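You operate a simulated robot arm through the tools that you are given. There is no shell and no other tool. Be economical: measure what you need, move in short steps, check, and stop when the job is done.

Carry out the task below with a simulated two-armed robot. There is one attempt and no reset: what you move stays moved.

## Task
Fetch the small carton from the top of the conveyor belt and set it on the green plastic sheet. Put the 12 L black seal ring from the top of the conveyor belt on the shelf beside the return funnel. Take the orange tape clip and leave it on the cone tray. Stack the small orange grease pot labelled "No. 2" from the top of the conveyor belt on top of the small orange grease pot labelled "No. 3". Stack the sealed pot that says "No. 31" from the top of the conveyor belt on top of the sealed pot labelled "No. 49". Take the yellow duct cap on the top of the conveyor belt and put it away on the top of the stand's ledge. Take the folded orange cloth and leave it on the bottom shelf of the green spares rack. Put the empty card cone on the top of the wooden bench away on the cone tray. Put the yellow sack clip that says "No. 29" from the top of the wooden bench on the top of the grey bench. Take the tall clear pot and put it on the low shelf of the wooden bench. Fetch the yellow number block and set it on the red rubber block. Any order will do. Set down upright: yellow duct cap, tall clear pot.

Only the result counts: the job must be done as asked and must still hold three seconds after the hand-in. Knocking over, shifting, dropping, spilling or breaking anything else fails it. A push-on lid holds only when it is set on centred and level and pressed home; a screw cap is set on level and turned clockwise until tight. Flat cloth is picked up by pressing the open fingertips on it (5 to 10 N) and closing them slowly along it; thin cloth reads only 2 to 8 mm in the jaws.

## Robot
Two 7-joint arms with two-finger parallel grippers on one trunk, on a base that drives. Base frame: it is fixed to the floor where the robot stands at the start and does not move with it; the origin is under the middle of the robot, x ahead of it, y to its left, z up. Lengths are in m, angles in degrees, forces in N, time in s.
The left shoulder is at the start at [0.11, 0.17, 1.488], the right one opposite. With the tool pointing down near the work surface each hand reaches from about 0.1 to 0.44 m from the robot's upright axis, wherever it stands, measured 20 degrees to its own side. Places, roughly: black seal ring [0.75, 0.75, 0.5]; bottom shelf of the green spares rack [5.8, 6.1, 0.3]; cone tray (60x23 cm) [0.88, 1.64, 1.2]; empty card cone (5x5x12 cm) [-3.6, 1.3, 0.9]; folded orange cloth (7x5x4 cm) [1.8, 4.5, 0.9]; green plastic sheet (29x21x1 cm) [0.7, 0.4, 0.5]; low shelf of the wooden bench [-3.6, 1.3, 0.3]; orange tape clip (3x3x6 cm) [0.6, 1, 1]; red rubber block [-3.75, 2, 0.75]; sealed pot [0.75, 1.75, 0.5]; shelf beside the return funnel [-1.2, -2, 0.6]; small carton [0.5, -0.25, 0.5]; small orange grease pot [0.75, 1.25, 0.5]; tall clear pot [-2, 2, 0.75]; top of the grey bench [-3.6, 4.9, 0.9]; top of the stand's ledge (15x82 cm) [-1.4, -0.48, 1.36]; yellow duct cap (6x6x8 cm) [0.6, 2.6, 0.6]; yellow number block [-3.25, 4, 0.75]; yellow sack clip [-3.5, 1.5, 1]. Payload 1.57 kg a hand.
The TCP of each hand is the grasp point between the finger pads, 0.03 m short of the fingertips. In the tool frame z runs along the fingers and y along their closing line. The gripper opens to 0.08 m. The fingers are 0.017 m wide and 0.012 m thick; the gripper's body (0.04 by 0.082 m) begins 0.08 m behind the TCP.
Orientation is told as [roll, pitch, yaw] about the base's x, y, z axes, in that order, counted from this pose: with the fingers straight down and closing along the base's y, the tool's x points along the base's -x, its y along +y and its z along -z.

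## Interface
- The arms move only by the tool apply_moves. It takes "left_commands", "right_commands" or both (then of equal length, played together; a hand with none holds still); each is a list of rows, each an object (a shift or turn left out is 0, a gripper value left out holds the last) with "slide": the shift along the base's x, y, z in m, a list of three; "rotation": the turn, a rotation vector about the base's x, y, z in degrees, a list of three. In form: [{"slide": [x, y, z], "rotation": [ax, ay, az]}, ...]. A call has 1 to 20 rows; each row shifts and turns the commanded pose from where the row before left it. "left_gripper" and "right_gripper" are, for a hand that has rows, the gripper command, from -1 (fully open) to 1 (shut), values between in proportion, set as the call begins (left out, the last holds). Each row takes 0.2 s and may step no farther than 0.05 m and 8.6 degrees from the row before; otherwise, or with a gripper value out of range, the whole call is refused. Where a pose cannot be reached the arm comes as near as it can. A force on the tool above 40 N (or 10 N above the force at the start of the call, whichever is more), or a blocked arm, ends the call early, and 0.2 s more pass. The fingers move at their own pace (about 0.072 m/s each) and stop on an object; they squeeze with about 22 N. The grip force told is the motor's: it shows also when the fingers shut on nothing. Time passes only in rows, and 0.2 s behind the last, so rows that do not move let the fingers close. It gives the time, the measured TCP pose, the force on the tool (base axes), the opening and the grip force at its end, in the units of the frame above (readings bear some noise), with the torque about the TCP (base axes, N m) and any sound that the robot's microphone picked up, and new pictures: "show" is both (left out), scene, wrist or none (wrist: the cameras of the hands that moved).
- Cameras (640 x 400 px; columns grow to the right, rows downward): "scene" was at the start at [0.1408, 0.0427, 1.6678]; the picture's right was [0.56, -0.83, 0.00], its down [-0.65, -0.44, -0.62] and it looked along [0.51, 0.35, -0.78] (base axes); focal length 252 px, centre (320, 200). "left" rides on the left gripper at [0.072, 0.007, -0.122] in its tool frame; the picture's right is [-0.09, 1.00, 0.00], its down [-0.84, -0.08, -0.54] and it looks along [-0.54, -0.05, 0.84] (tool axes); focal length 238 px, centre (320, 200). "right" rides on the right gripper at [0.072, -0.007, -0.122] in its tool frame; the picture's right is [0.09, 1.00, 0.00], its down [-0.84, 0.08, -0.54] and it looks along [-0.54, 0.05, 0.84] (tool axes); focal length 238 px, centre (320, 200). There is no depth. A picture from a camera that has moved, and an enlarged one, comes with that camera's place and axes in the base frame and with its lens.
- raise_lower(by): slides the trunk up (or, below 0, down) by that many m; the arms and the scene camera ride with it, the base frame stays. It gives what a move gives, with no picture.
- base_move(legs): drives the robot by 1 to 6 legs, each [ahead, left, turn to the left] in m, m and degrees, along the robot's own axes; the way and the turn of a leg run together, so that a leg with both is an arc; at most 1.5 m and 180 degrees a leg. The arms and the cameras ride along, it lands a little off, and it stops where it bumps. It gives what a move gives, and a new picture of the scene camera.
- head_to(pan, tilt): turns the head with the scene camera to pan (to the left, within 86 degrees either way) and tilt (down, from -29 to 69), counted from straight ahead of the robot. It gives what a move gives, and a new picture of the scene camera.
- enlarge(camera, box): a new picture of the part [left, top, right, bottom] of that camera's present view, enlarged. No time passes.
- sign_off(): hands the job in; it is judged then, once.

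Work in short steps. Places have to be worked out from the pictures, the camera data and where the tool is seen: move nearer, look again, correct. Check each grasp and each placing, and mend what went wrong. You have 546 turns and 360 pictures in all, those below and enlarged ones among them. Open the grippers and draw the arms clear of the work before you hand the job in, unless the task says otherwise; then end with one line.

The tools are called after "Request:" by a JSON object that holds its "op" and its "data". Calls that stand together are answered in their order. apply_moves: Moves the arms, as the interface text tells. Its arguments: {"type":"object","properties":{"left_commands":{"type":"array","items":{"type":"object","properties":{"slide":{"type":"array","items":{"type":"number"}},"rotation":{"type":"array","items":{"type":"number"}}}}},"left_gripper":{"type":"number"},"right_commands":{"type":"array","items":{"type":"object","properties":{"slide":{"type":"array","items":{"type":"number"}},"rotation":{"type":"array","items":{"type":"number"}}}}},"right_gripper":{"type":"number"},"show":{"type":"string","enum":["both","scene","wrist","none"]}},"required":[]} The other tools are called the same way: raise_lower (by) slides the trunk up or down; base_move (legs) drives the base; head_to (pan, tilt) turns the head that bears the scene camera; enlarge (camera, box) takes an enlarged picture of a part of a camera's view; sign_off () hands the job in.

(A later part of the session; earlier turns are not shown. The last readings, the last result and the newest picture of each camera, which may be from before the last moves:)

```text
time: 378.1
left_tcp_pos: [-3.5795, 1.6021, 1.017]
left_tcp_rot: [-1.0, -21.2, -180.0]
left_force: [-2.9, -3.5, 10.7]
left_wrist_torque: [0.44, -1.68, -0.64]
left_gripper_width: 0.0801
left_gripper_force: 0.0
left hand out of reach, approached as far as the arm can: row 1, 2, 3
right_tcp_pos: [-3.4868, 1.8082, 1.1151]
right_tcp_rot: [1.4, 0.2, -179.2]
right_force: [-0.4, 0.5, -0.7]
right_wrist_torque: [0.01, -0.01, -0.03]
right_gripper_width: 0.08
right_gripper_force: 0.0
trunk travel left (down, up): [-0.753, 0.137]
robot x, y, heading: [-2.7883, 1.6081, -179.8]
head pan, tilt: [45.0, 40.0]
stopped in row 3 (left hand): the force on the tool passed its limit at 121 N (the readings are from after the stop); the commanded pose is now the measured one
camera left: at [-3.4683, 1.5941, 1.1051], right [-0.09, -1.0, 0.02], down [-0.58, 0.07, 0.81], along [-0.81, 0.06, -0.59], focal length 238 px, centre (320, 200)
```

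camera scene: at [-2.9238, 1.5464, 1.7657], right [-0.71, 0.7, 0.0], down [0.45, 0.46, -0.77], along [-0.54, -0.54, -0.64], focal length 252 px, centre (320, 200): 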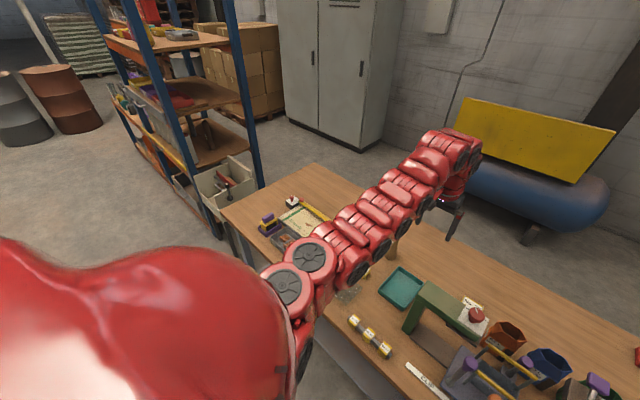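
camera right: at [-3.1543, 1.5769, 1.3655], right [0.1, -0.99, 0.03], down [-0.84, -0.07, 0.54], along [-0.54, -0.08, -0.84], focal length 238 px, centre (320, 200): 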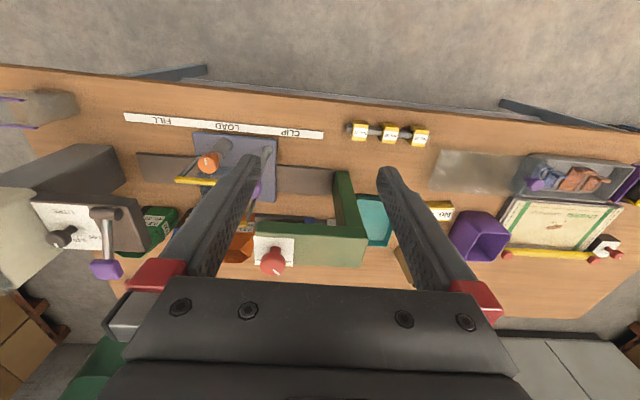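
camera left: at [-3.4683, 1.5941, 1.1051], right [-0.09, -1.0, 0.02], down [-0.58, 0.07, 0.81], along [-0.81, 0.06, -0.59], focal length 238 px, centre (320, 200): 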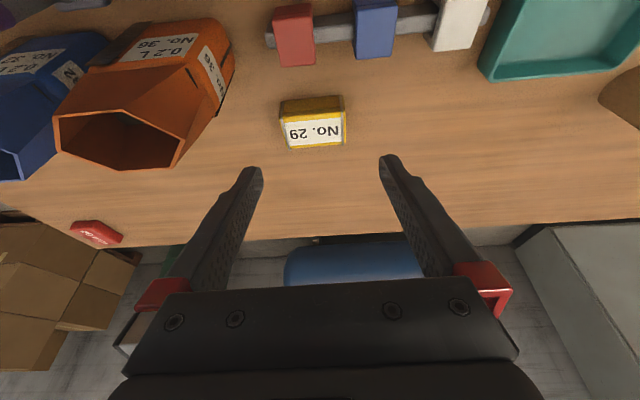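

The camera bracket bumped the clipper's dial. Retreat up, then turn the hand −90° in yaw so the camera sits to the side.

Request:
{"op": "apply_moves", "data": {"left_commands": [{"slide": [0.0, 0, 0.03]}, {"slide": [0.0, 0, 0.045]}, {"slide": [0.0, 0, 0.03], "rotation": [0, 0, -8.2]}, {"rotation": [0, 0, -8.2]}, {"rotation": [0, 0, -8.2]}, {"rotation": [0, 0, -8.2]}, {"rotation": [0, 0, -8.2]}, {"rotation": [0, 0, -8.2]}, {"rotation": [0, 0, -8.2]}, {"rotation": [0, 0, -8.2]}, {"rotation": [0, 0, -8.2]}, {"rotation": [0, 0, -8.2]}, {"rotation": [0, 0, -8]}], "show": "both"}}

```text
time: 380.9
left_tcp_pos: [-3.5359, 1.58, 1.1164]
left_tcp_rot: [0.2, -20.3, 104.1]
left_force: [-0.1, -0.5, -0.8]
left_wrist_torque: [0.0, 0.02, -0.01]
left_gripper_width: 0.0799
left_gripper_force: 0.0
left hand out of reach, approached as far as the arm can: row 7, 8, 9, 10, 11, 12, 13
right_tcp_pos: [-3.4894, 1.8105, 1.1155]
right_tcp_rot: [1.4, 0.3, -179.2]
right_force: [0.0, -0.2, 0.0]
right_wrist_torque: [0.0, 0.02, 0.0]
right_gripper_width: 0.0804
right_gripper_force: 0.0
trunk travel left (down, up): [-0.753, 0.137]
robot x, y, heading: [-2.7868, 1.6082, -180.0]
head pan, tilt: [45.0, 40.0]
camera scene: at [-2.9297, 1.5477, 1.6352], right [-0.71, 0.7, 0.0], down [0.45, 0.46, -0.77], along [-0.54, -0.54, -0.64], focal length 252 px, centre (320, 200)
camera left: at [-3.5148, 1.4722, 1.2056], right [-0.99, -0.16, 0.04], down [-0.07, 0.6, 0.8], along [-0.15, 0.78, -0.6], focal length 238 px, centre (320, 200)
```

scene: 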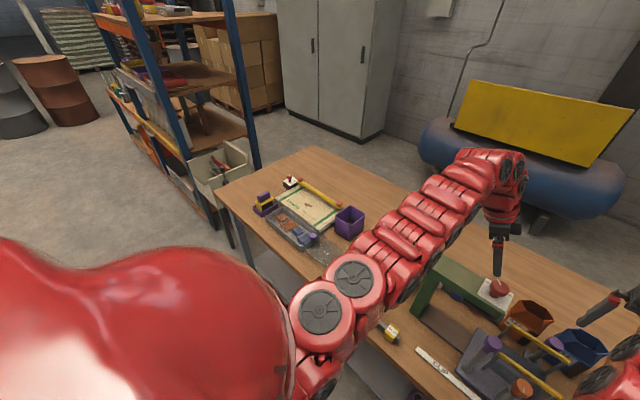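
left: 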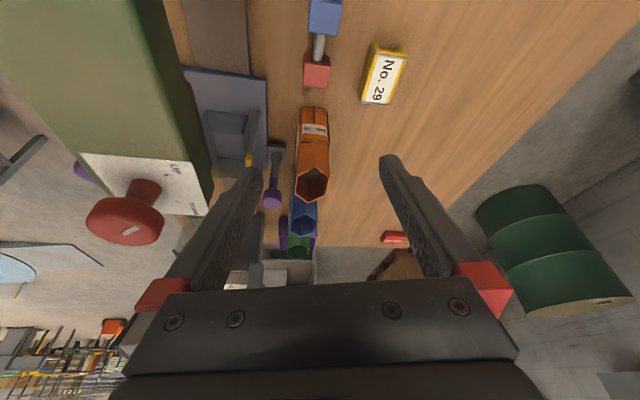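

Tilt direction turned with the yaw. I settle on a diagonal approach: yaw back +31° and a bit more tilt, returning over the clip.

Request:
{"op": "apply_moves", "data": {"left_commands": [{"slide": [0, 0, 0.02], "rotation": [0, 0, 7.75]}, {"rotation": [0, 0, 7.75]}, {"rotation": [0, 0, 7.75]}, {"rotation": [0, 0, 7.75]}, {"rotation": [5.0, 5.0, 0]}, {"slide": [-0.02, 0.0, 0]}, {"slide": [-0.02, 0.0, 0]}], "show": "wrist"}}

```text
time: 382.6
left_tcp_pos: [-3.5757, 1.5821, 1.1368]
left_tcp_rot: [0.4, -27.2, 135.4]
left_force: [0.0, -0.7, -0.7]
left_wrist_torque: [-0.01, 0.04, -0.02]
left_gripper_width: 0.0799
left_gripper_force: 0.1
right_tcp_pos: [-3.4878, 1.8103, 1.1152]
right_tcp_rot: [1.4, 0.3, -179.3]
right_force: [0.3, -0.4, -0.5]
right_wrist_torque: [0.0, 0.01, 0.0]
right_gripper_width: 0.0801
right_gripper_force: 0.1
trunk travel left (down, up): [-0.753, 0.137]
robot x, y, heading: [-2.7861, 1.609, -179.8]
head pan, tilt: [45.0, 40.0]
camera left: at [-3.4948, 1.4928, 1.2109], right [-0.76, -0.65, 0.05], down [-0.3, 0.41, 0.87], along [-0.58, 0.64, -0.5], focal length 238 px, centre (320, 200)
```

left: 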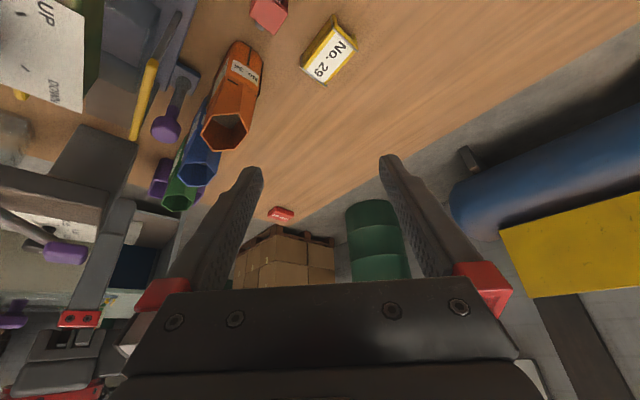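

I need the closing axis along the clip's short side with tilt still toward −x. Raise, untilt, turn yaw to 90, then re-tilt about y.

Request:
{"op": "raise_lower", "data": {"by": 0.13}}

Request:
{"op": "apply_moves", "data": {"left_commands": [{"slide": [0.03, 0, 0], "rotation": [-5, -5, 0]}, {"slide": [0.03, 0, 0], "rotation": [-5, -5, 0]}, {"slide": [0.03, 0, 0], "rotation": [-5, -5, 0]}, {"slide": [0.02, 0, 0], "rotation": [-4.2, -4.2, 0]}, {"rotation": [0, 0, -7.6]}, {"rotation": [0, 0, -7.6]}, {"rotation": [0, 0, -7.6]}, {"rotation": [0, 0, -7.6]}, {"rotation": [0, 0, -7.6]}, {"rotation": [0, 0, -7.6]}, {"slide": [-0.02, 0, 0], "rotation": [0, 8, 0]}, {"slide": [-0.03, 0, 0], "rotation": [0, 8, 0]}, {"slide": [-0.03, 0.01, 0], "rotation": [0, 8, 0]}, {"slide": [-0.03, 0.01, 0]}], "show": "wrist"}}

```text
time: 384.1
left_tcp_pos: [-3.5762, 1.5802, 1.2656]
left_tcp_rot: [0.3, -27.3, 135.3]
left_force: [0.3, -0.2, 0.8]
left_wrist_torque: [0.01, -0.01, -0.01]
left_gripper_width: 0.0801
left_gripper_force: 0.1
right_tcp_pos: [-3.4884, 1.8096, 1.2456]
right_tcp_rot: [1.4, 0.2, -179.3]
right_force: [-0.5, 0.0, 0.3]
right_wrist_torque: [0.04, 0.0, 0.02]
right_gripper_width: 0.0798
right_gripper_force: 0.1
trunk travel left (down, up): [-0.883, 0.007]
robot x, y, heading: [-2.7883, 1.6076, -179.7]
head pan, tilt: [45.0, 40.0]
```

```text
time: 387.1
left_tcp_pos: [-3.5773, 1.6006, 1.2646]
left_tcp_rot: [24.4, 0.1, 89.7]
left_force: [-0.3, -0.9, -0.3]
left_wrist_torque: [-0.01, 0.02, 0.03]
left_gripper_width: 0.0799
left_gripper_force: 0.0
right_tcp_pos: [-3.4903, 1.8117, 1.2442]
right_tcp_rot: [1.5, 0.3, -179.3]
right_force: [0.6, -0.4, -0.2]
right_wrist_torque: [-0.02, -0.01, 0.0]
right_gripper_width: 0.0801
right_gripper_force: 0.0
trunk travel left (down, up): [-0.883, 0.007]
robot x, y, heading: [-2.7888, 1.6068, -179.7]
head pan, tilt: [45.0, 40.0]
camera left: at [-3.5331, 1.5292, 1.3779], right [-0.91, 0.1, 0.41], down [0.3, 0.84, 0.46], along [-0.3, 0.54, -0.79], focal length 238 px, centre (320, 200)
```

left: 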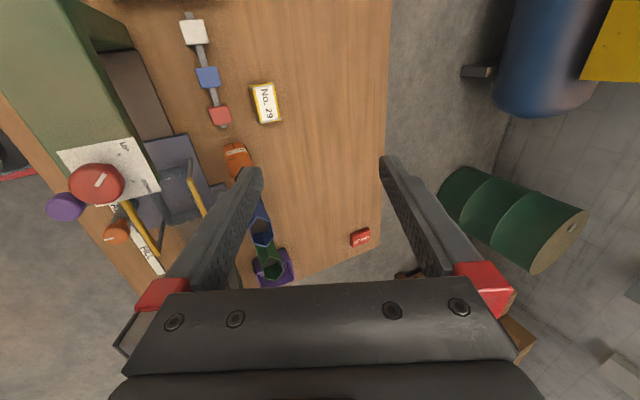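

Grip along x would tilt the fingers unevenly. I rotate a further 90° about the tool axis so that the camera is on the far side and the fingers close along y.

Request:
{"op": "apply_moves", "data": {"left_commands": [{"rotation": [-3.36, 0, -7.46]}, {"rotation": [-3.36, 0, -7.46]}, {"rotation": [-3.36, 0, -7.46]}, {"rotation": [-3.36, 0, -7.46]}, {"rotation": [-3.36, 0, -7.46]}, {"rotation": [-3.36, 0, -7.46]}, {"rotation": [-3.36, 0, -7.46]}, {"rotation": [-3.36, 0, -7.46]}, {"rotation": [-3.36, 0, -7.46]}, {"rotation": [-3.36, 0, -7.46]}, {"rotation": [-3.2, 0, -7.1]}], "show": "wrist"}}

```text
time: 389.5
left_tcp_pos: [-3.5747, 1.6008, 1.2657]
left_tcp_rot: [0.3, 24.1, 0.0]
left_force: [-0.4, -0.7, 0.4]
left_wrist_torque: [-0.02, 0.01, -0.01]
left_gripper_width: 0.0801
left_gripper_force: 0.0
right_tcp_pos: [-3.4884, 1.8101, 1.2459]
right_tcp_rot: [1.3, 0.2, -179.4]
right_force: [-0.4, 0.3, -0.4]
right_wrist_torque: [-0.01, 0.02, 0.01]
right_gripper_width: 0.0801
right_gripper_force: 0.1
trunk travel left (down, up): [-0.883, 0.007]
robot x, y, heading: [-2.7873, 1.6088, -179.6]
head pan, tilt: [45.0, 40.0]
camera left: at [-3.591, 1.6076, 1.4065], right [0.09, 1.0, -0.04], down [0.98, -0.08, 0.15], along [0.15, -0.05, -0.99], focal length 238 px, centre (320, 200)
```

left: 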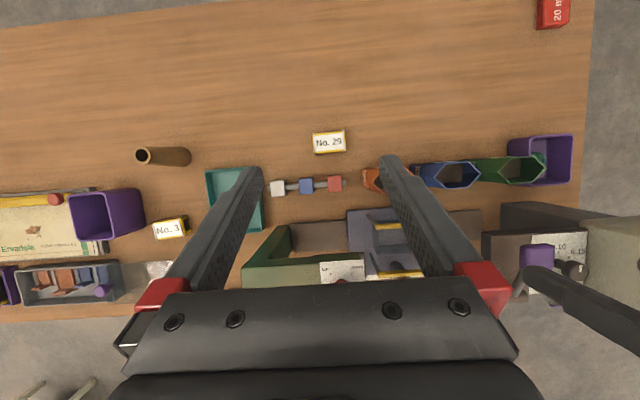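

Excellent: full overhead view. Clip at ≈(−3.625, 1.609), cone base (−3.632, 1.306), red block ≈(−3.82, 2.04). Descend to the clip.

Request:
{"op": "apply_moves", "data": {"left_commands": [{"slide": [-0.008, 0.004, -0.042]}, {"slide": [-0.008, 0.004, -0.042]}, {"slide": [-0.006, 0.0, -0.042]}, {"slide": [-0.006, 0.0, -0.042]}, {"slide": [-0.006, 0.0, -0.042]}, {"slide": [-0.006, 0.0, -0.042]}, {"slide": [-0.005, 0.0, -0.03]}], "show": "wrist"}}

```text
time: 391.1
left_tcp_pos: [-3.5693, 1.6069, 1.0426]
left_tcp_rot: [0.1, 24.1, 0.3]
left_force: [0.0, 0.8, 0.3]
left_wrist_torque: [-0.06, -0.04, -0.01]
left_gripper_width: 0.08
left_gripper_force: 0.0
left hand out of reach, approached as far as the arm can: row 3, 4, 5, 6
right_tcp_pos: [-3.4897, 1.812, 1.2449]
right_tcp_rot: [1.7, 0.2, -179.2]
right_force: [-0.5, 0.9, 0.1]
right_wrist_torque: [-0.03, 0.0, 0.0]
right_gripper_width: 0.0803
right_gripper_force: 0.0
trunk travel left (down, up): [-0.883, 0.007]
robot x, y, heading: [-2.7878, 1.6066, -179.4]
head pan, tilt: [45.0, 40.0]
camera left: at [-3.5862, 1.6131, 1.1835], right [0.08, 1.0, -0.04], down [0.99, -0.08, 0.15], along [0.15, -0.05, -0.99], focal length 238 px, centre (320, 200)
```

left: 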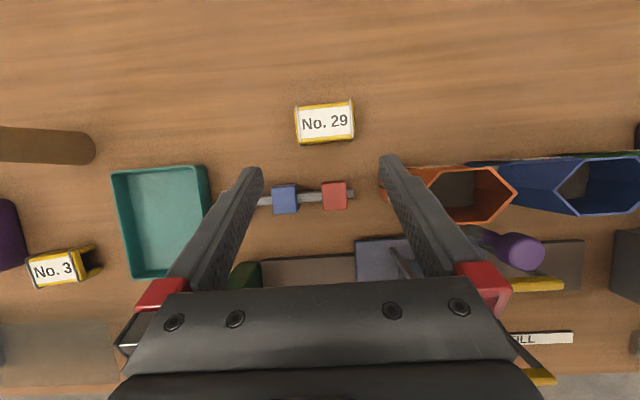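

Reach limit; lower the trunk 0.1 while raising the hand equivalently, then retry.

Request:
{"op": "apply_moves", "data": {"left_commands": [{"slide": [0, 0, 0.04]}, {"slide": [0, 0, 0.04]}], "show": "none"}}

Request:
{"op": "raise_lower", "data": {"by": -0.13}}

Request:
{"op": "apply_moves", "data": {"left_commands": [{"slide": [-0.03, 0, 0]}, {"slide": [-0.02, 0, -0.02]}, {"slide": [0, 0, -0.02]}], "show": "wrist"}}

```text
time: 391.7
left_tcp_pos: [-3.5694, 1.6069, 1.1254]
left_tcp_rot: [0.1, 24.1, -0.1]
left_force: [0.0, -0.3, 0.0]
left_wrist_torque: [0.0, 0.04, -0.02]
left_gripper_width: 0.0801
left_gripper_force: 0.0
right_tcp_pos: [-3.4871, 1.8117, 1.2453]
right_tcp_rot: [1.5, 0.2, -179.4]
right_force: [0.3, 0.2, -0.5]
right_wrist_torque: [0.0, 0.0, 0.0]
right_gripper_width: 0.0799
right_gripper_force: 0.0
trunk travel left (down, up): [-0.883, 0.007]
robot x, y, heading: [-2.7853, 1.6094, -179.8]
head pan, tilt: [45.0, 40.0]
```

```text
time: 393.3
left_tcp_pos: [-3.5706, 1.6058, 0.9944]
left_tcp_rot: [0.2, 24.2, 0.0]
left_force: [0.5, -1.2, -0.7]
left_wrist_torque: [0.0, -0.01, 0.0]
left_gripper_width: 0.08
left_gripper_force: 0.1
right_tcp_pos: [-3.4878, 1.808, 1.1164]
right_tcp_rot: [1.3, 0.2, -179.3]
right_force: [-0.1, 0.2, 0.0]
right_wrist_torque: [0.0, -0.01, 0.03]
right_gripper_width: 0.0798
right_gripper_force: 0.1
trunk travel left (down, up): [-0.753, 0.137]
robot x, y, heading: [-2.7852, 1.6051, -180.1]
head pan, tilt: [45.0, 40.0]
```

```text
time: 394.1
left_tcp_pos: [-3.5826, 1.6023, 0.9705]
left_tcp_rot: [0.0, 23.9, 0.0]
left_force: [-0.3, 0.2, 0.1]
left_wrist_torque: [-0.02, -0.02, -0.02]
left_gripper_width: 0.0797
left_gripper_force: 0.1
left hand out of reach, approached as far as the arm can: row 1, 2, 3
right_tcp_pos: [-3.4885, 1.8107, 1.1161]
right_tcp_rot: [1.4, 0.1, -179.4]
right_force: [0.2, 0.0, 0.4]
right_wrist_torque: [0.01, 0.0, -0.01]
right_gripper_width: 0.08
right_gripper_force: 0.1
trunk travel left (down, up): [-0.753, 0.137]
robot x, y, heading: [-2.7854, 1.6064, -179.8]
head pan, tilt: [45.0, 40.0]
camera left: at [-3.5987, 1.6084, 1.1102], right [0.09, 1.0, -0.04], down [0.98, -0.08, 0.16], along [0.15, -0.05, -0.99], focal length 238 px, centre (320, 200)
```

left: 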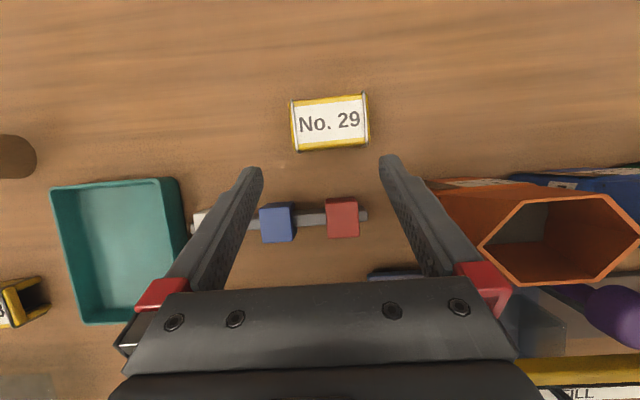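

Nearly there: drive base 4.5 cm forward.

Request:
{"op": "base_move", "data": {"legs": [[0.045, 0, 0]]}}

Request:
{"op": "apply_moves", "data": {"left_commands": [{"slide": [0, 0.008, -0.01]}, {"slide": [0, 0.0, -0.012]}], "show": "wrist"}}

```text
time: 395.0
left_tcp_pos: [-3.6243, 1.6013, 0.9726]
left_tcp_rot: [0.3, 24.2, 0.1]
left_force: [0.1, 0.2, 0.7]
left_wrist_torque: [0.02, 0.0, 0.0]
left_gripper_width: 0.08
left_gripper_force: 0.0
right_tcp_pos: [-3.5295, 1.8096, 1.1188]
right_tcp_rot: [1.4, 0.1, -179.2]
right_force: [-0.4, 0.2, -0.3]
right_wrist_torque: [-0.01, 0.04, -0.02]
right_gripper_width: 0.08
right_gripper_force: 0.0
trunk travel left (down, up): [-0.753, 0.137]
robot x, y, heading: [-2.8332, 1.6116, -179.9]
head pan, tilt: [45.0, 40.0]
camera scene: at [-2.9687, 1.5462, 1.6357], right [-0.71, 0.7, 0.0], down [0.45, 0.46, -0.77], along [-0.54, -0.54, -0.64], focal length 252 px, centre (320, 200)
```

scene: 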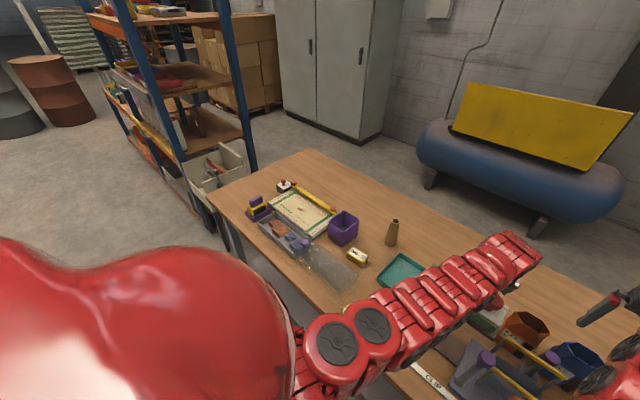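

```text
time: 395.6
left_tcp_pos: [-3.6248, 1.6091, 0.9615]
left_tcp_rot: [0.2, 24.0, 0.2]
left_force: [0.1, 0.2, -0.8]
left_wrist_torque: [-0.02, 0.01, -0.01]
left_gripper_width: 0.0799
left_gripper_force: 0.0
left hand out of reach, approached as far as the arm can: row 2
right_tcp_pos: [-3.5324, 1.8092, 1.1156]
right_tcp_rot: [1.3, 0.2, -179.2]
right_force: [-0.6, 0.3, 0.0]
right_wrist_torque: [0.0, 0.0, -0.02]
right_gripper_width: 0.0802
right_gripper_force: 0.1
trunk travel left (down, up): [-0.753, 0.137]
robot x, y, heading: [-2.8313, 1.6071, -180.2]
head pan, tilt: [45.0, 40.0]
camera left: at [-3.6407, 1.6153, 1.1014], right [0.08, 1.0, -0.03], down [0.98, -0.08, 0.15], along [0.15, -0.05, -0.99], focal length 238 px, centre (320, 200)
```

left: 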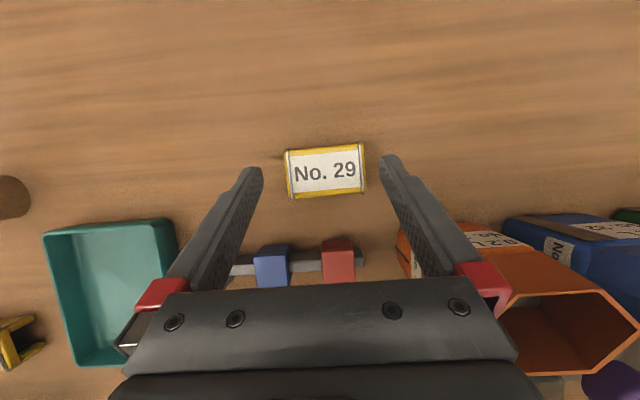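

Aligned laterally. Lower via the trunk by 0.025.

Request:
{"op": "raise_lower", "data": {"by": -0.022}}

```text
time: 396.3
left_tcp_pos: [-3.6259, 1.6092, 0.9382]
left_tcp_rot: [0.3, 24.0, 0.1]
left_force: [0.5, 0.0, 0.0]
left_wrist_torque: [-0.03, 0.0, 0.01]
left_gripper_width: 0.0803
left_gripper_force: 0.1
right_tcp_pos: [-3.5327, 1.8097, 1.0926]
right_tcp_rot: [1.4, 0.1, -179.2]
right_force: [-0.3, 0.6, 0.3]
right_wrist_torque: [0.02, 0.01, -0.01]
right_gripper_width: 0.0804
right_gripper_force: 0.0
trunk travel left (down, up): [-0.731, 0.159]
robot x, y, heading: [-2.8306, 1.6092, -179.7]
head pan, tilt: [45.0, 40.0]
```

Request:
{"op": "apply_moves", "data": {"left_commands": [{}, {}, {}, {}, {"slide": [0.005, 0, 0.03]}, {"slide": [0.005, 0, 0.04]}, {"slide": [0.005, 0, 0.04]}], "left_gripper": 1, "show": "wrist"}}

```text
time: 397.9
left_tcp_pos: [-3.6096, 1.6087, 1.05]
left_tcp_rot: [0.3, 24.1, 0.0]
left_force: [-0.1, -0.2, 0.9]
left_wrist_torque: [0.03, 0.01, -0.01]
left_gripper_width: 0.0
left_gripper_force: 21.6
right_tcp_pos: [-3.5302, 1.8104, 1.0942]
right_tcp_rot: [1.4, 0.3, -179.2]
right_force: [-0.2, -0.5, 0.4]
right_wrist_torque: [0.0, -0.01, 0.0]
right_gripper_width: 0.08
right_gripper_force: 0.1
trunk travel left (down, up): [-0.731, 0.159]
robot x, y, heading: [-2.8305, 1.6057, -179.8]
head pan, tilt: [45.0, 40.0]
camera left: at [-3.6254, 1.6151, 1.1904], right [0.09, 1.0, -0.03], down [0.98, -0.08, 0.15], along [0.15, -0.05, -0.99], focal length 238 px, centre (320, 200)
```

left: 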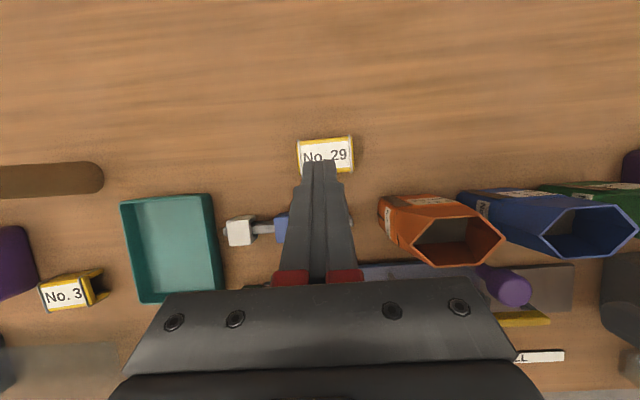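

Fingers closed above the clip: its top is lower (~z 0.90). Open, realign and go ~2.5 cm lower.

Request:
{"op": "apply_moves", "data": {"left_commands": [{}, {}, {"slide": [-0.005, 0.003, -0.035]}, {"slide": [-0.005, 0, -0.03]}], "left_gripper": -1, "show": "none"}}

Request:
{"op": "raise_lower", "data": {"by": -0.06}}

```text
time: 398.9
left_tcp_pos: [-3.6211, 1.6126, 0.984]
left_tcp_rot: [0.2, 23.9, 0.1]
left_force: [0.0, 1.1, 0.2]
left_wrist_torque: [0.02, 0.01, 0.0]
left_gripper_width: 0.0799
left_gripper_force: 0.2
right_tcp_pos: [-3.533, 1.8083, 1.093]
right_tcp_rot: [1.4, 0.2, -179.2]
right_force: [-0.2, -0.3, -0.4]
right_wrist_torque: [0.0, 0.0, 0.0]
right_gripper_width: 0.08
right_gripper_force: 0.0
trunk travel left (down, up): [-0.731, 0.159]
robot x, y, heading: [-2.8284, 1.6078, -180.0]
head pan, tilt: [45.0, 40.0]
```

```text
time: 399.9
left_tcp_pos: [-3.6208, 1.6115, 0.9235]
left_tcp_rot: [0.2, 24.1, 0.1]
left_force: [0.8, -0.5, -0.5]
left_wrist_torque: [0.0, 0.01, -0.01]
left_gripper_width: 0.0797
left_gripper_force: 0.0
right_tcp_pos: [-3.5323, 1.8083, 1.0334]
right_tcp_rot: [1.4, 0.2, -179.1]
right_force: [0.1, 0.2, 0.3]
right_wrist_torque: [0.03, -0.01, 0.03]
right_gripper_width: 0.08
right_gripper_force: 0.0
trunk travel left (down, up): [-0.671, 0.219]
robot x, y, heading: [-2.8331, 1.6078, -179.8]
head pan, tilt: [45.0, 40.0]
```

Raise the right hand away from the sacks, then lower the left a further 1.5 cm.

Request:
{"op": "apply_moves", "data": {"right_commands": [{"slide": [0, 0, 0.04]}, {"slide": [0, 0, 0.04]}, {"slide": [0, 0, 0.03]}], "left_commands": [{"slide": [-0.005, 0, -0.006]}, {"slide": [0, 0, -0.006]}, {}], "show": "wrist"}}

```text
time: 400.7
left_tcp_pos: [-3.6249, 1.6099, 0.9112]
left_tcp_rot: [0.1, 24.0, 0.1]
left_force: [0.3, -0.1, 0.3]
left_wrist_torque: [0.01, 0.0, -0.02]
left_gripper_width: 0.0801
left_gripper_force: 0.1
right_tcp_pos: [-3.541, 1.8083, 1.1298]
right_tcp_rot: [1.5, 0.2, -179.3]
right_force: [-0.2, 0.8, -0.5]
right_wrist_torque: [-0.02, 0.01, -0.01]
right_gripper_width: 0.08
right_gripper_force: 0.0
right hand out of reach, approached as far as the arm can: row 3
trunk travel left (down, up): [-0.671, 0.219]
robot x, y, heading: [-2.8347, 1.6056, -179.7]
head pan, tilt: [45.0, 40.0]
camera right: at [-3.467, 1.8183, 1.2512], right [0.11, -0.99, 0.03], down [-0.84, -0.08, 0.54], along [-0.54, -0.08, -0.84], focal length 238 px, centre (320, 200)
camera left: at [-3.6421, 1.6178, 1.0528], right [0.08, 1.0, -0.04], down [0.98, -0.08, 0.15], along [0.15, -0.05, -0.99], focal length 238 px, centre (320, 200)
```

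right: 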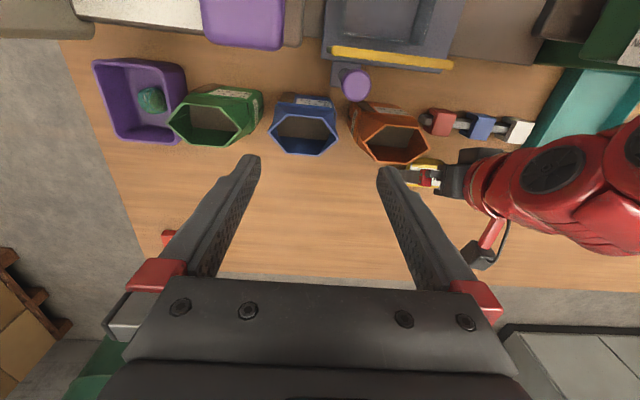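
left: 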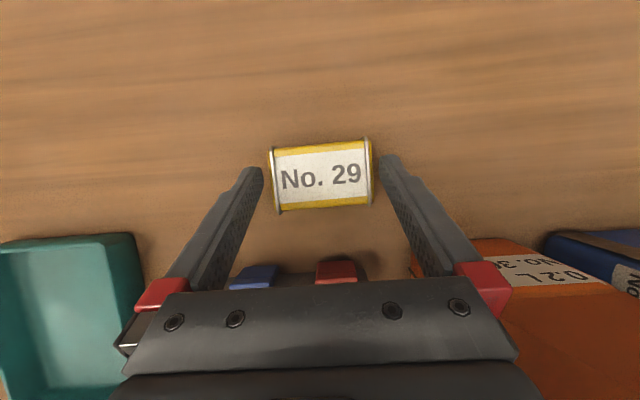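

Clip fits between the fingers (~7.2 cm). Lower another 12 mm.

Request:
{"op": "raise_lower", "data": {"by": -0.012}}

```text
time: 401.3
left_tcp_pos: [-3.6292, 1.6118, 0.9143]
left_tcp_rot: [0.6, 25.1, 0.5]
left_force: [0.1, -0.7, -1.0]
left_wrist_torque: [0.0, -0.01, -0.03]
left_gripper_width: 0.0801
left_gripper_force: 0.1
right_tcp_pos: [-3.5365, 1.8086, 1.1221]
right_tcp_rot: [1.4, 0.0, -179.1]
right_force: [0.1, 0.7, -0.4]
right_wrist_torque: [0.01, -0.01, 0.01]
right_gripper_width: 0.0798
right_gripper_force: 0.0
trunk travel left (down, up): [-0.659, 0.231]
robot x, y, heading: [-2.8327, 1.6071, -180.0]
head pan, tilt: [45.0, 40.0]
```

The arm touched the clipper when the trunk sank. Undo that and lower with the arm instead.

Request:
{"op": "raise_lower", "data": {"by": 0.025}}

Request:
{"op": "apply_moves", "data": {"left_commands": [{"slide": [0, 0, -0.01], "rotation": [0, -0.8, 0]}, {"slide": [0, 0, -0.01]}, {"slide": [0, 0, -0.01]}, {"slide": [0, 0, -0.008]}], "show": "wrist"}}

```text
time: 402.0
left_tcp_pos: [-3.621, 1.6118, 0.9226]
left_tcp_rot: [0.1, 23.8, -0.1]
left_force: [0.8, -0.3, 0.0]
left_wrist_torque: [0.01, -0.02, -0.03]
left_gripper_width: 0.0799
left_gripper_force: 0.1
right_tcp_pos: [-3.5373, 1.8081, 1.1423]
right_tcp_rot: [1.4, 0.1, -179.2]
right_force: [0.0, -0.1, -0.6]
right_wrist_torque: [-0.03, 0.0, -0.01]
right_gripper_width: 0.0803
right_gripper_force: 0.1
trunk travel left (down, up): [-0.684, 0.206]
robot x, y, heading: [-2.8326, 1.6091, -179.9]
head pan, tilt: [45.0, 40.0]
```

```text
time: 403.2
left_tcp_pos: [-3.6374, 1.6138, 0.9213]
left_tcp_rot: [1.3, 26.5, 0.8]
left_force: [-0.8, 0.7, 0.7]
left_wrist_torque: [0.03, -0.01, 0.01]
left_gripper_width: 0.0799
left_gripper_force: 0.0
left hand out of reach, approached as far as the arm can: row 3
right_tcp_pos: [-3.5361, 1.8078, 1.1444]
right_tcp_rot: [1.4, -0.1, -179.3]
right_force: [0.6, 0.6, 0.2]
right_wrist_torque: [-0.03, -0.03, 0.0]
right_gripper_width: 0.0802
right_gripper_force: 0.1
trunk travel left (down, up): [-0.684, 0.206]
robot x, y, heading: [-2.8295, 1.6082, -180.0]
head pan, tilt: [45.0, 40.0]
stopped in row 4 (left hand): the arm was blocked; the commanded pose is now the measured one
camera left: at [-3.647, 1.6169, 1.0627], right [0.08, 1.0, -0.02], down [0.99, -0.08, 0.11], along [0.11, -0.03, -0.99], focal length 238 px, centre (320, 200)
```

left: 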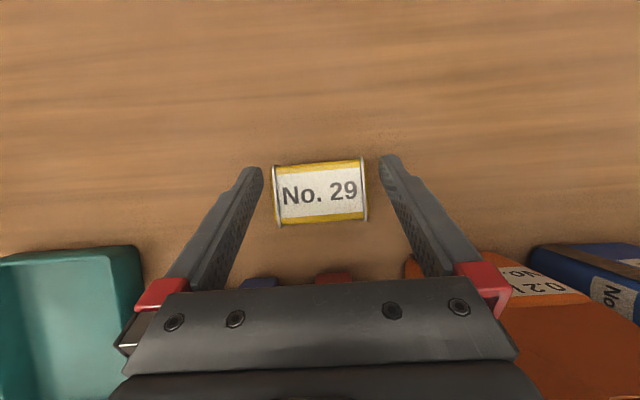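

The back of the hand meets the clipper beam. Use a more vertical tool (tilt ~10°) and 3 cm more forward.

Request:
{"op": "apply_moves", "data": {"left_commands": [{"slide": [-0.005, 0, 0.03]}, {"slide": [-0.005, 0, 0.04], "rotation": [-1.3, -5, -0.8]}, {"slide": [0, 0, 0.02], "rotation": [0, -5.5, 0]}, {"slide": [0, 0, 0], "rotation": [0, -5, 0]}], "show": "none"}}

Request:
{"op": "base_move", "data": {"legs": [[0.03, 0, 0]]}}

Request:
{"op": "enlarge", "data": {"camera": "left", "box": [0, 0, 640, 400]}}

```text
time: 404.2
left_tcp_pos: [-3.5909, 1.6056, 0.9962]
left_tcp_rot: [-0.4, 12.2, -0.8]
left_force: [-0.6, 0.4, -0.2]
left_wrist_torque: [0.01, 0.02, 0.02]
left_gripper_width: 0.0798
left_gripper_force: 0.1
left hand out of reach, approached as far as the arm can: row 2, 3
right_tcp_pos: [-3.5408, 1.8075, 1.1426]
right_tcp_rot: [1.4, 0.2, -179.3]
right_force: [0.4, 0.2, -0.6]
right_wrist_torque: [-0.01, 0.04, -0.01]
right_gripper_width: 0.08
right_gripper_force: 0.1
trunk travel left (down, up): [-0.684, 0.206]
robot x, y, heading: [-2.8352, 1.6111, -179.8]
head pan, tilt: [45.0, 40.0]
```

```text
time: 405.0
left_tcp_pos: [-3.6167, 1.6055, 0.9981]
left_tcp_rot: [-0.4, 12.5, -0.8]
left_force: [0.4, -0.4, 0.1]
left_wrist_torque: [-0.01, 0.04, -0.01]
left_gripper_width: 0.0799
left_gripper_force: 0.0
right_tcp_pos: [-3.5677, 1.8096, 1.1457]
right_tcp_rot: [1.3, 0.0, -179.1]
right_force: [0.1, 0.4, 0.3]
right_wrist_torque: [0.0, 0.04, -0.03]
right_gripper_width: 0.0798
right_gripper_force: 0.2
trunk travel left (down, up): [-0.684, 0.206]
robot x, y, heading: [-2.8604, 1.6081, -179.9]
head pan, tilt: [45.0, 40.0]
camera scene: at [-3.0005, 1.5465, 1.5667], right [-0.71, 0.7, 0.0], down [0.45, 0.46, -0.77], along [-0.54, -0.54, -0.64], focal length 252 px, centre (320, 200)
```

scene: 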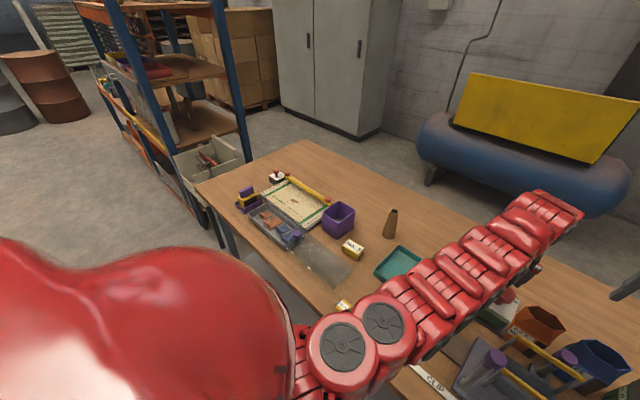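

```text
1.00 times, centred on (320, 200) of left (not enlarged: the box is as wide or as high as the picture)
camera zoom: at [-3.6608, 1.6136, 1.1331], right [0.1, 0.99, -0.03], down [0.93, -0.09, 0.35], along [0.34, -0.06, -0.94], focal length 238 px, centre (320, 200)
```

zoom: 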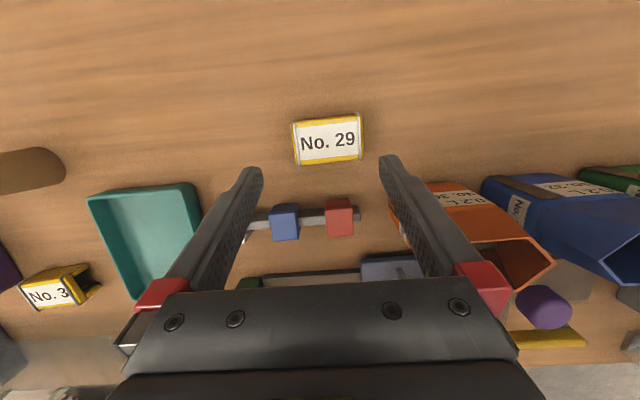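

Now tilt 12°. Descend: Δ ≈ (−0.01, +0.006, −0.10).

Request:
{"op": "apply_moves", "data": {"left_commands": [{"slide": [-0.004, 0.003, -0.03]}, {"slide": [-0.003, 0.003, -0.03]}, {"slide": [-0.003, 0, -0.025]}, {"slide": [0, 0, -0.012]}], "show": "wrist"}}

```text
time: 406.0
left_tcp_pos: [-3.6185, 1.6085, 0.9275]
left_tcp_rot: [-0.4, 12.6, -0.8]
left_force: [0.6, 0.3, 0.4]
left_wrist_torque: [0.04, 0.0, 0.01]
left_gripper_width: 0.08
left_gripper_force: 0.1
left hand out of reach, approached as far as the arm can: row 1, 2, 3
right_tcp_pos: [-3.5693, 1.808, 1.1446]
right_tcp_rot: [1.4, 0.2, -179.3]
right_force: [-0.9, 0.4, -0.1]
right_wrist_torque: [0.04, -0.01, -0.01]
right_gripper_width: 0.08
right_gripper_force: 0.1
trunk travel left (down, up): [-0.684, 0.206]
robot x, y, heading: [-2.8615, 1.6047, -179.9]
head pan, tilt: [45.0, 40.0]
camera left: at [-3.6614, 1.6167, 1.0607], right [0.1, 0.99, -0.03], down [0.93, -0.09, 0.35], along [0.35, -0.06, -0.94], focal length 238 px, centre (320, 200)
```

left: 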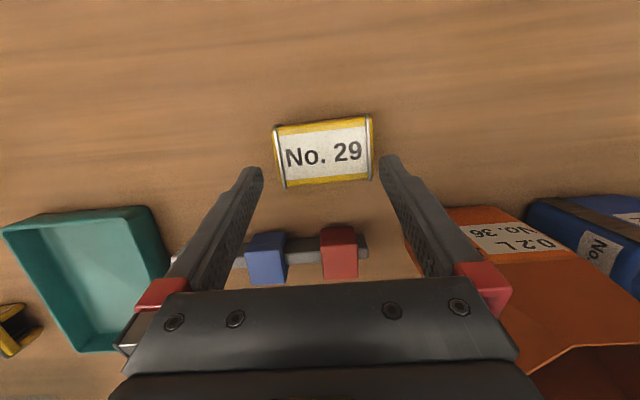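

Request:
{"op": "base_move", "data": {"legs": [[0.022, 0, 0]]}}

Request:
{"op": "apply_moves", "data": {"left_commands": [{"slide": [0, 0.003, -0.012]}, {"slide": [0, 0, -0.01]}, {"slide": [0, 0, -0.008]}, {"slide": [0, 0, -0.004]}], "show": "wrist"}}

```text
time: 406.8
left_tcp_pos: [-3.6369, 1.608, 0.9268]
left_tcp_rot: [-0.4, 12.5, -0.7]
left_force: [0.7, 0.1, 0.4]
left_wrist_torque: [0.01, 0.01, 0.01]
left_gripper_width: 0.0799
left_gripper_force: 0.1
right_tcp_pos: [-3.5881, 1.8092, 1.1458]
right_tcp_rot: [1.5, 0.0, -179.2]
right_force: [0.1, 1.0, 0.3]
right_wrist_torque: [0.01, 0.01, 0.07]
right_gripper_width: 0.0798
right_gripper_force: 0.0
trunk travel left (down, up): [-0.684, 0.206]
robot x, y, heading: [-2.8831, 1.6083, -180.0]
head pan, tilt: [45.0, 40.0]
camera scene: at [-3.0222, 1.5466, 1.5666], right [-0.71, 0.7, 0.0], down [0.45, 0.46, -0.77], along [-0.54, -0.54, -0.64], focal length 252 px, centre (320, 200)
```

scene: 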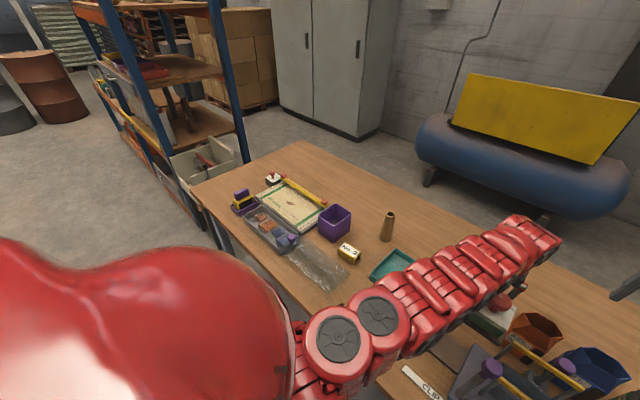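

```text
time: 407.8
left_tcp_pos: [-3.6352, 1.6108, 0.8998]
left_tcp_rot: [-0.5, 12.4, -0.8]
left_force: [0.1, -0.3, 0.2]
left_wrist_torque: [0.0, 0.03, -0.01]
left_gripper_width: 0.0798
left_gripper_force: 0.1
left hand out of reach, approached as far as the arm can: row 1, 3
right_tcp_pos: [-3.5906, 1.809, 1.1436]
right_tcp_rot: [1.4, 0.2, -179.3]
right_force: [0.1, -0.2, -0.2]
right_wrist_torque: [0.02, 0.0, 0.01]
right_gripper_width: 0.0802
right_gripper_force: 0.0
trunk travel left (down, up): [-0.684, 0.206]
robot x, y, heading: [-2.8829, 1.6054, -180.2]
head pan, tilt: [45.0, 40.0]
camera left: at [-3.678, 1.619, 1.0347], right [0.1, 0.99, -0.03], down [0.93, -0.09, 0.35], along [0.35, -0.06, -0.94], focal length 238 px, centre (320, 200)
```

left: 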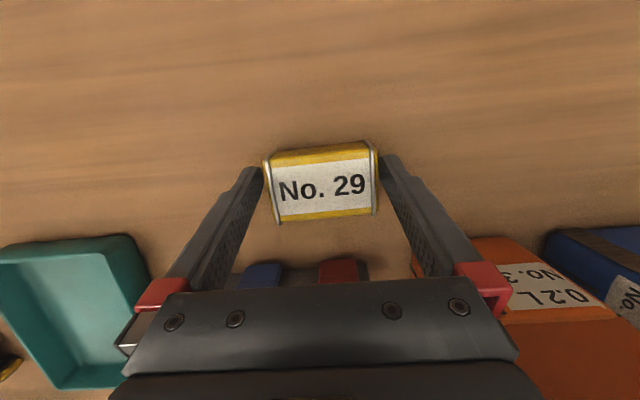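

Request:
{"op": "apply_moves", "data": {"left_commands": [{}, {}, {}, {}], "left_gripper": 1, "show": "none"}}

```text
time: 408.8
left_tcp_pos: [-3.6349, 1.611, 0.8998]
left_tcp_rot: [-0.5, 12.3, -0.8]
left_force: [0.0, -0.6, 0.8]
left_wrist_torque: [-0.04, -0.03, 0.02]
left_gripper_width: 0.0695
left_gripper_force: 22.2
right_tcp_pos: [-3.5909, 1.8092, 1.1428]
right_tcp_rot: [1.4, 0.2, -179.4]
right_force: [0.7, 0.2, 0.6]
right_wrist_torque: [0.02, -0.02, 0.02]
right_gripper_width: 0.08
right_gripper_force: 0.0
trunk travel left (down, up): [-0.684, 0.206]
robot x, y, heading: [-2.8825, 1.607, -179.8]
head pan, tilt: [45.0, 40.0]
```

Gripped (0.0695). Lift straight up and check.

Request:
{"op": "apply_moves", "data": {"left_commands": [{"slide": [0, 0, 0.03]}, {"slide": [0, 0, 0.04]}, {"slide": [0, 0, 0.04]}, {"slide": [0, 0, 0.04]}, {"slide": [0, 0, 0.04]}], "show": "wrist"}}

```text
time: 410.0
left_tcp_pos: [-3.6331, 1.6113, 1.0904]
left_tcp_rot: [-0.4, 12.3, -0.7]
left_force: [0.4, -0.1, 0.2]
left_wrist_torque: [0.01, 0.0, 0.0]
left_gripper_width: 0.0694
left_gripper_force: 22.1
right_tcp_pos: [-3.5913, 1.8099, 1.1431]
right_tcp_rot: [1.5, 0.1, -179.3]
right_force: [0.3, 0.1, 0.0]
right_wrist_torque: [-0.04, 0.0, 0.03]
right_gripper_width: 0.0802
right_gripper_force: 0.0
trunk travel left (down, up): [-0.684, 0.206]
robot x, y, heading: [-2.8838, 1.6039, -179.6]
head pan, tilt: [45.0, 40.0]
camera left: at [-3.678, 1.6198, 1.2242], right [0.1, 0.99, -0.03], down [0.93, -0.09, 0.35], along [0.35, -0.06, -0.94], focal length 238 px, centre (320, 200)
```

left: 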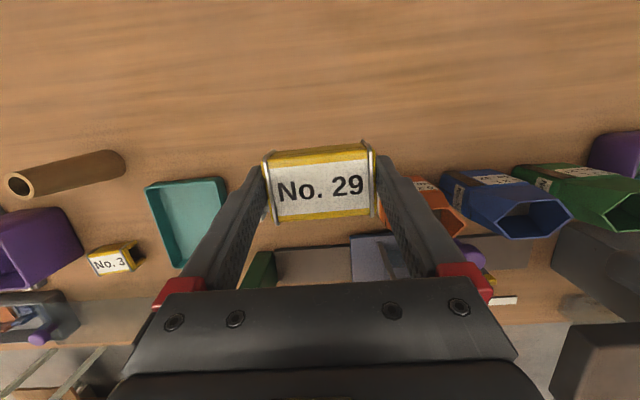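

Clip held. Raise, back away from the bench and turn to face +y toward the grey bench.

Request:
{"op": "raise_lower", "data": {"by": 0.2}}

Request:
{"op": "base_move", "data": {"legs": [[-0.33, 0, 0], [0, 0, -45], [0, 0, -45]]}}

Request:
{"op": "head_to", "data": {"pan": 10, "tilt": 20}}

```text
time: 412.2
left_tcp_pos: [-3.635, 1.6112, 1.2897]
left_tcp_rot: [-0.3, 12.4, -0.8]
left_force: [0.0, -0.2, 0.5]
left_wrist_torque: [0.02, 0.02, 0.01]
left_gripper_width: 0.0691
left_gripper_force: 22.0
right_tcp_pos: [-3.5913, 1.8087, 1.3435]
right_tcp_rot: [1.4, 0.1, -179.3]
right_force: [0.3, -0.3, -0.3]
right_wrist_torque: [-0.01, -0.02, 0.0]
right_gripper_width: 0.0801
right_gripper_force: 0.1
trunk travel left (down, up): [-0.884, 0.006]
robot x, y, heading: [-2.8802, 1.6065, -179.8]
head pan, tilt: [45.0, 40.0]
```

```text
time: 418.5
left_tcp_pos: [-2.5421, 2.3604, 1.2887]
left_tcp_rot: [-0.4, 12.4, -91.0]
left_force: [-0.3, -0.2, 0.3]
left_wrist_torque: [-0.01, 0.0, 0.02]
left_gripper_width: 0.0694
left_gripper_force: 22.1
right_tcp_pos: [-2.3475, 2.3163, 1.3427]
right_tcp_rot: [1.5, 0.1, 90.5]
right_force: [0.6, 0.1, 0.0]
right_wrist_torque: [0.01, 0.04, 0.01]
right_gripper_width: 0.0799
right_gripper_force: 0.1
trunk travel left (down, up): [-0.884, 0.006]
robot x, y, heading: [-2.5519, 1.6119, 89.9]
head pan, tilt: [45.0, 40.0]
camera scene: at [-2.6125, 1.7498, 1.7661], right [0.71, 0.71, 0.0], down [0.45, -0.46, -0.77], along [-0.54, 0.54, -0.64], focal length 252 px, centre (320, 200)
```

scene: 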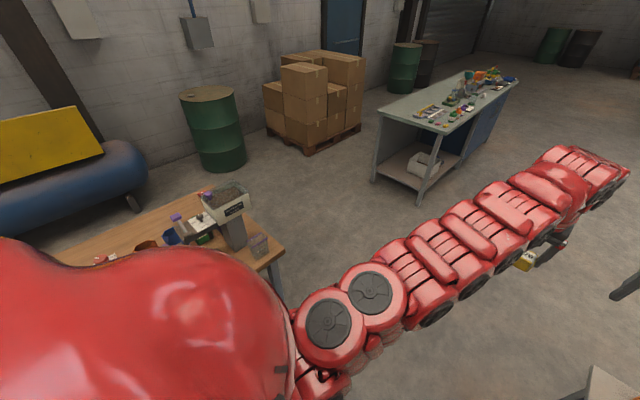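

```text
time: 419.6
left_tcp_pos: [-2.5417, 2.36, 1.2887]
left_tcp_rot: [-0.4, 12.4, -90.9]
left_force: [0.4, 0.3, -0.1]
left_wrist_torque: [-0.02, 0.0, 0.02]
left_gripper_width: 0.0691
left_gripper_force: 22.2
right_tcp_pos: [-2.3465, 2.3155, 1.3433]
right_tcp_rot: [1.3, 0.1, 90.6]
right_force: [0.1, 0.0, -0.7]
right_wrist_torque: [0.03, -0.02, 0.0]
right_gripper_width: 0.0798
right_gripper_force: 0.1
trunk travel left (down, up): [-0.884, 0.006]
robot x, y, heading: [-2.5491, 1.6075, 89.7]
head pan, tilt: [10.0, 20.0]
camera scene: at [-2.5684, 1.7811, 1.7975], right [0.98, 0.17, 0.0], down [0.06, -0.34, -0.94], along [-0.16, 0.93, -0.34], focal length 252 px, centre (320, 200)
```

scene: 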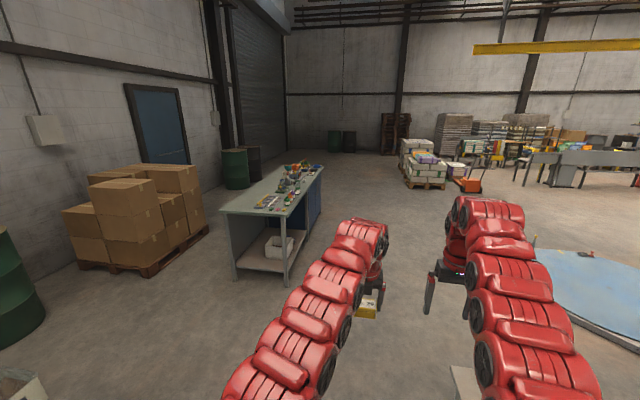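

Drive forward alongside the grey bench and turn left to face it.

Request:
{"op": "base_move", "data": {"legs": [[1.4, 0, 0], [1.15, 0, 0], [0, 0, 45], [0, 0, 45]]}}

Request:
{"op": "head_to", "data": {"pan": 0, "tilt": 42}}

```text
time: 436.0
left_tcp_pos: [-3.2647, 4.1584, 1.2895]
left_tcp_rot: [-0.3, 12.4, -2.3]
left_force: [1.1, 0.2, 0.1]
left_wrist_torque: [0.01, -0.02, -0.01]
left_gripper_width: 0.0688
left_gripper_force: 21.8
right_tcp_pos: [-3.2176, 4.3537, 1.3435]
right_tcp_rot: [1.4, 0.1, 179.2]
right_force: [0.1, 0.1, 1.1]
right_wrist_torque: [0.0, 0.0, -0.03]
right_gripper_width: 0.0798
right_gripper_force: 0.2
trunk travel left (down, up): [-0.884, 0.006]
robot x, y, heading: [-2.5137, 4.1395, 178.6]
head pan, tilt: [10.0, 20.0]
camera scene: at [-2.6892, 4.1224, 1.7975], right [-0.15, 0.99, 0.0], down [0.34, 0.05, -0.94], along [-0.93, -0.14, -0.34], focal length 252 px, centre (320, 200)
```

scene: 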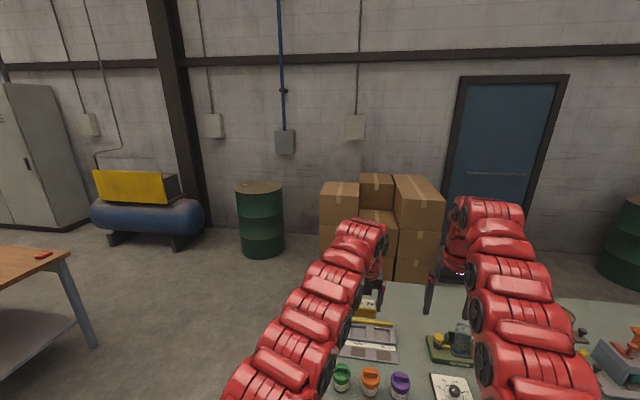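

```text
time: 436.9
left_tcp_pos: [-3.2645, 4.1575, 1.2899]
left_tcp_rot: [-0.3, 12.2, -2.3]
left_force: [-0.5, 1.0, -1.6]
left_wrist_torque: [0.03, 0.03, 0.02]
left_gripper_width: 0.0688
left_gripper_force: 22.4
right_tcp_pos: [-3.2172, 4.3542, 1.3431]
right_tcp_rot: [1.4, 0.1, 179.2]
right_force: [-0.5, -0.2, 0.5]
right_wrist_torque: [-0.02, 0.02, -0.02]
right_gripper_width: 0.08
right_gripper_force: 0.1
trunk travel left (down, up): [-0.884, 0.006]
robot x, y, heading: [-2.5155, 4.1343, 178.5]
head pan, tilt: [0.0, 42.0]
camera scene: at [-2.6807, 4.1376, 1.7633], right [0.02, 1.0, 0.0], down [0.67, -0.01, -0.74], along [-0.74, 0.02, -0.67], focal length 252 px, centre (320, 200)
```

scene: 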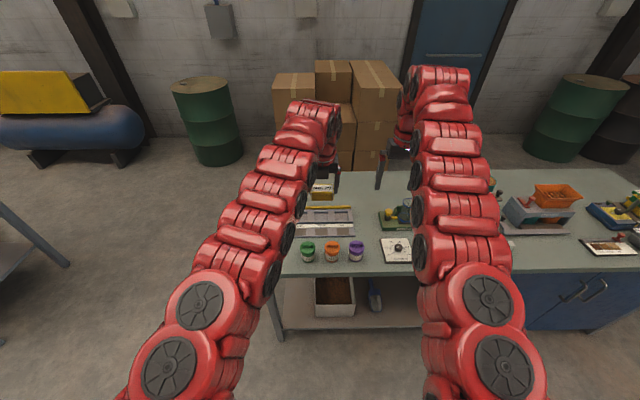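

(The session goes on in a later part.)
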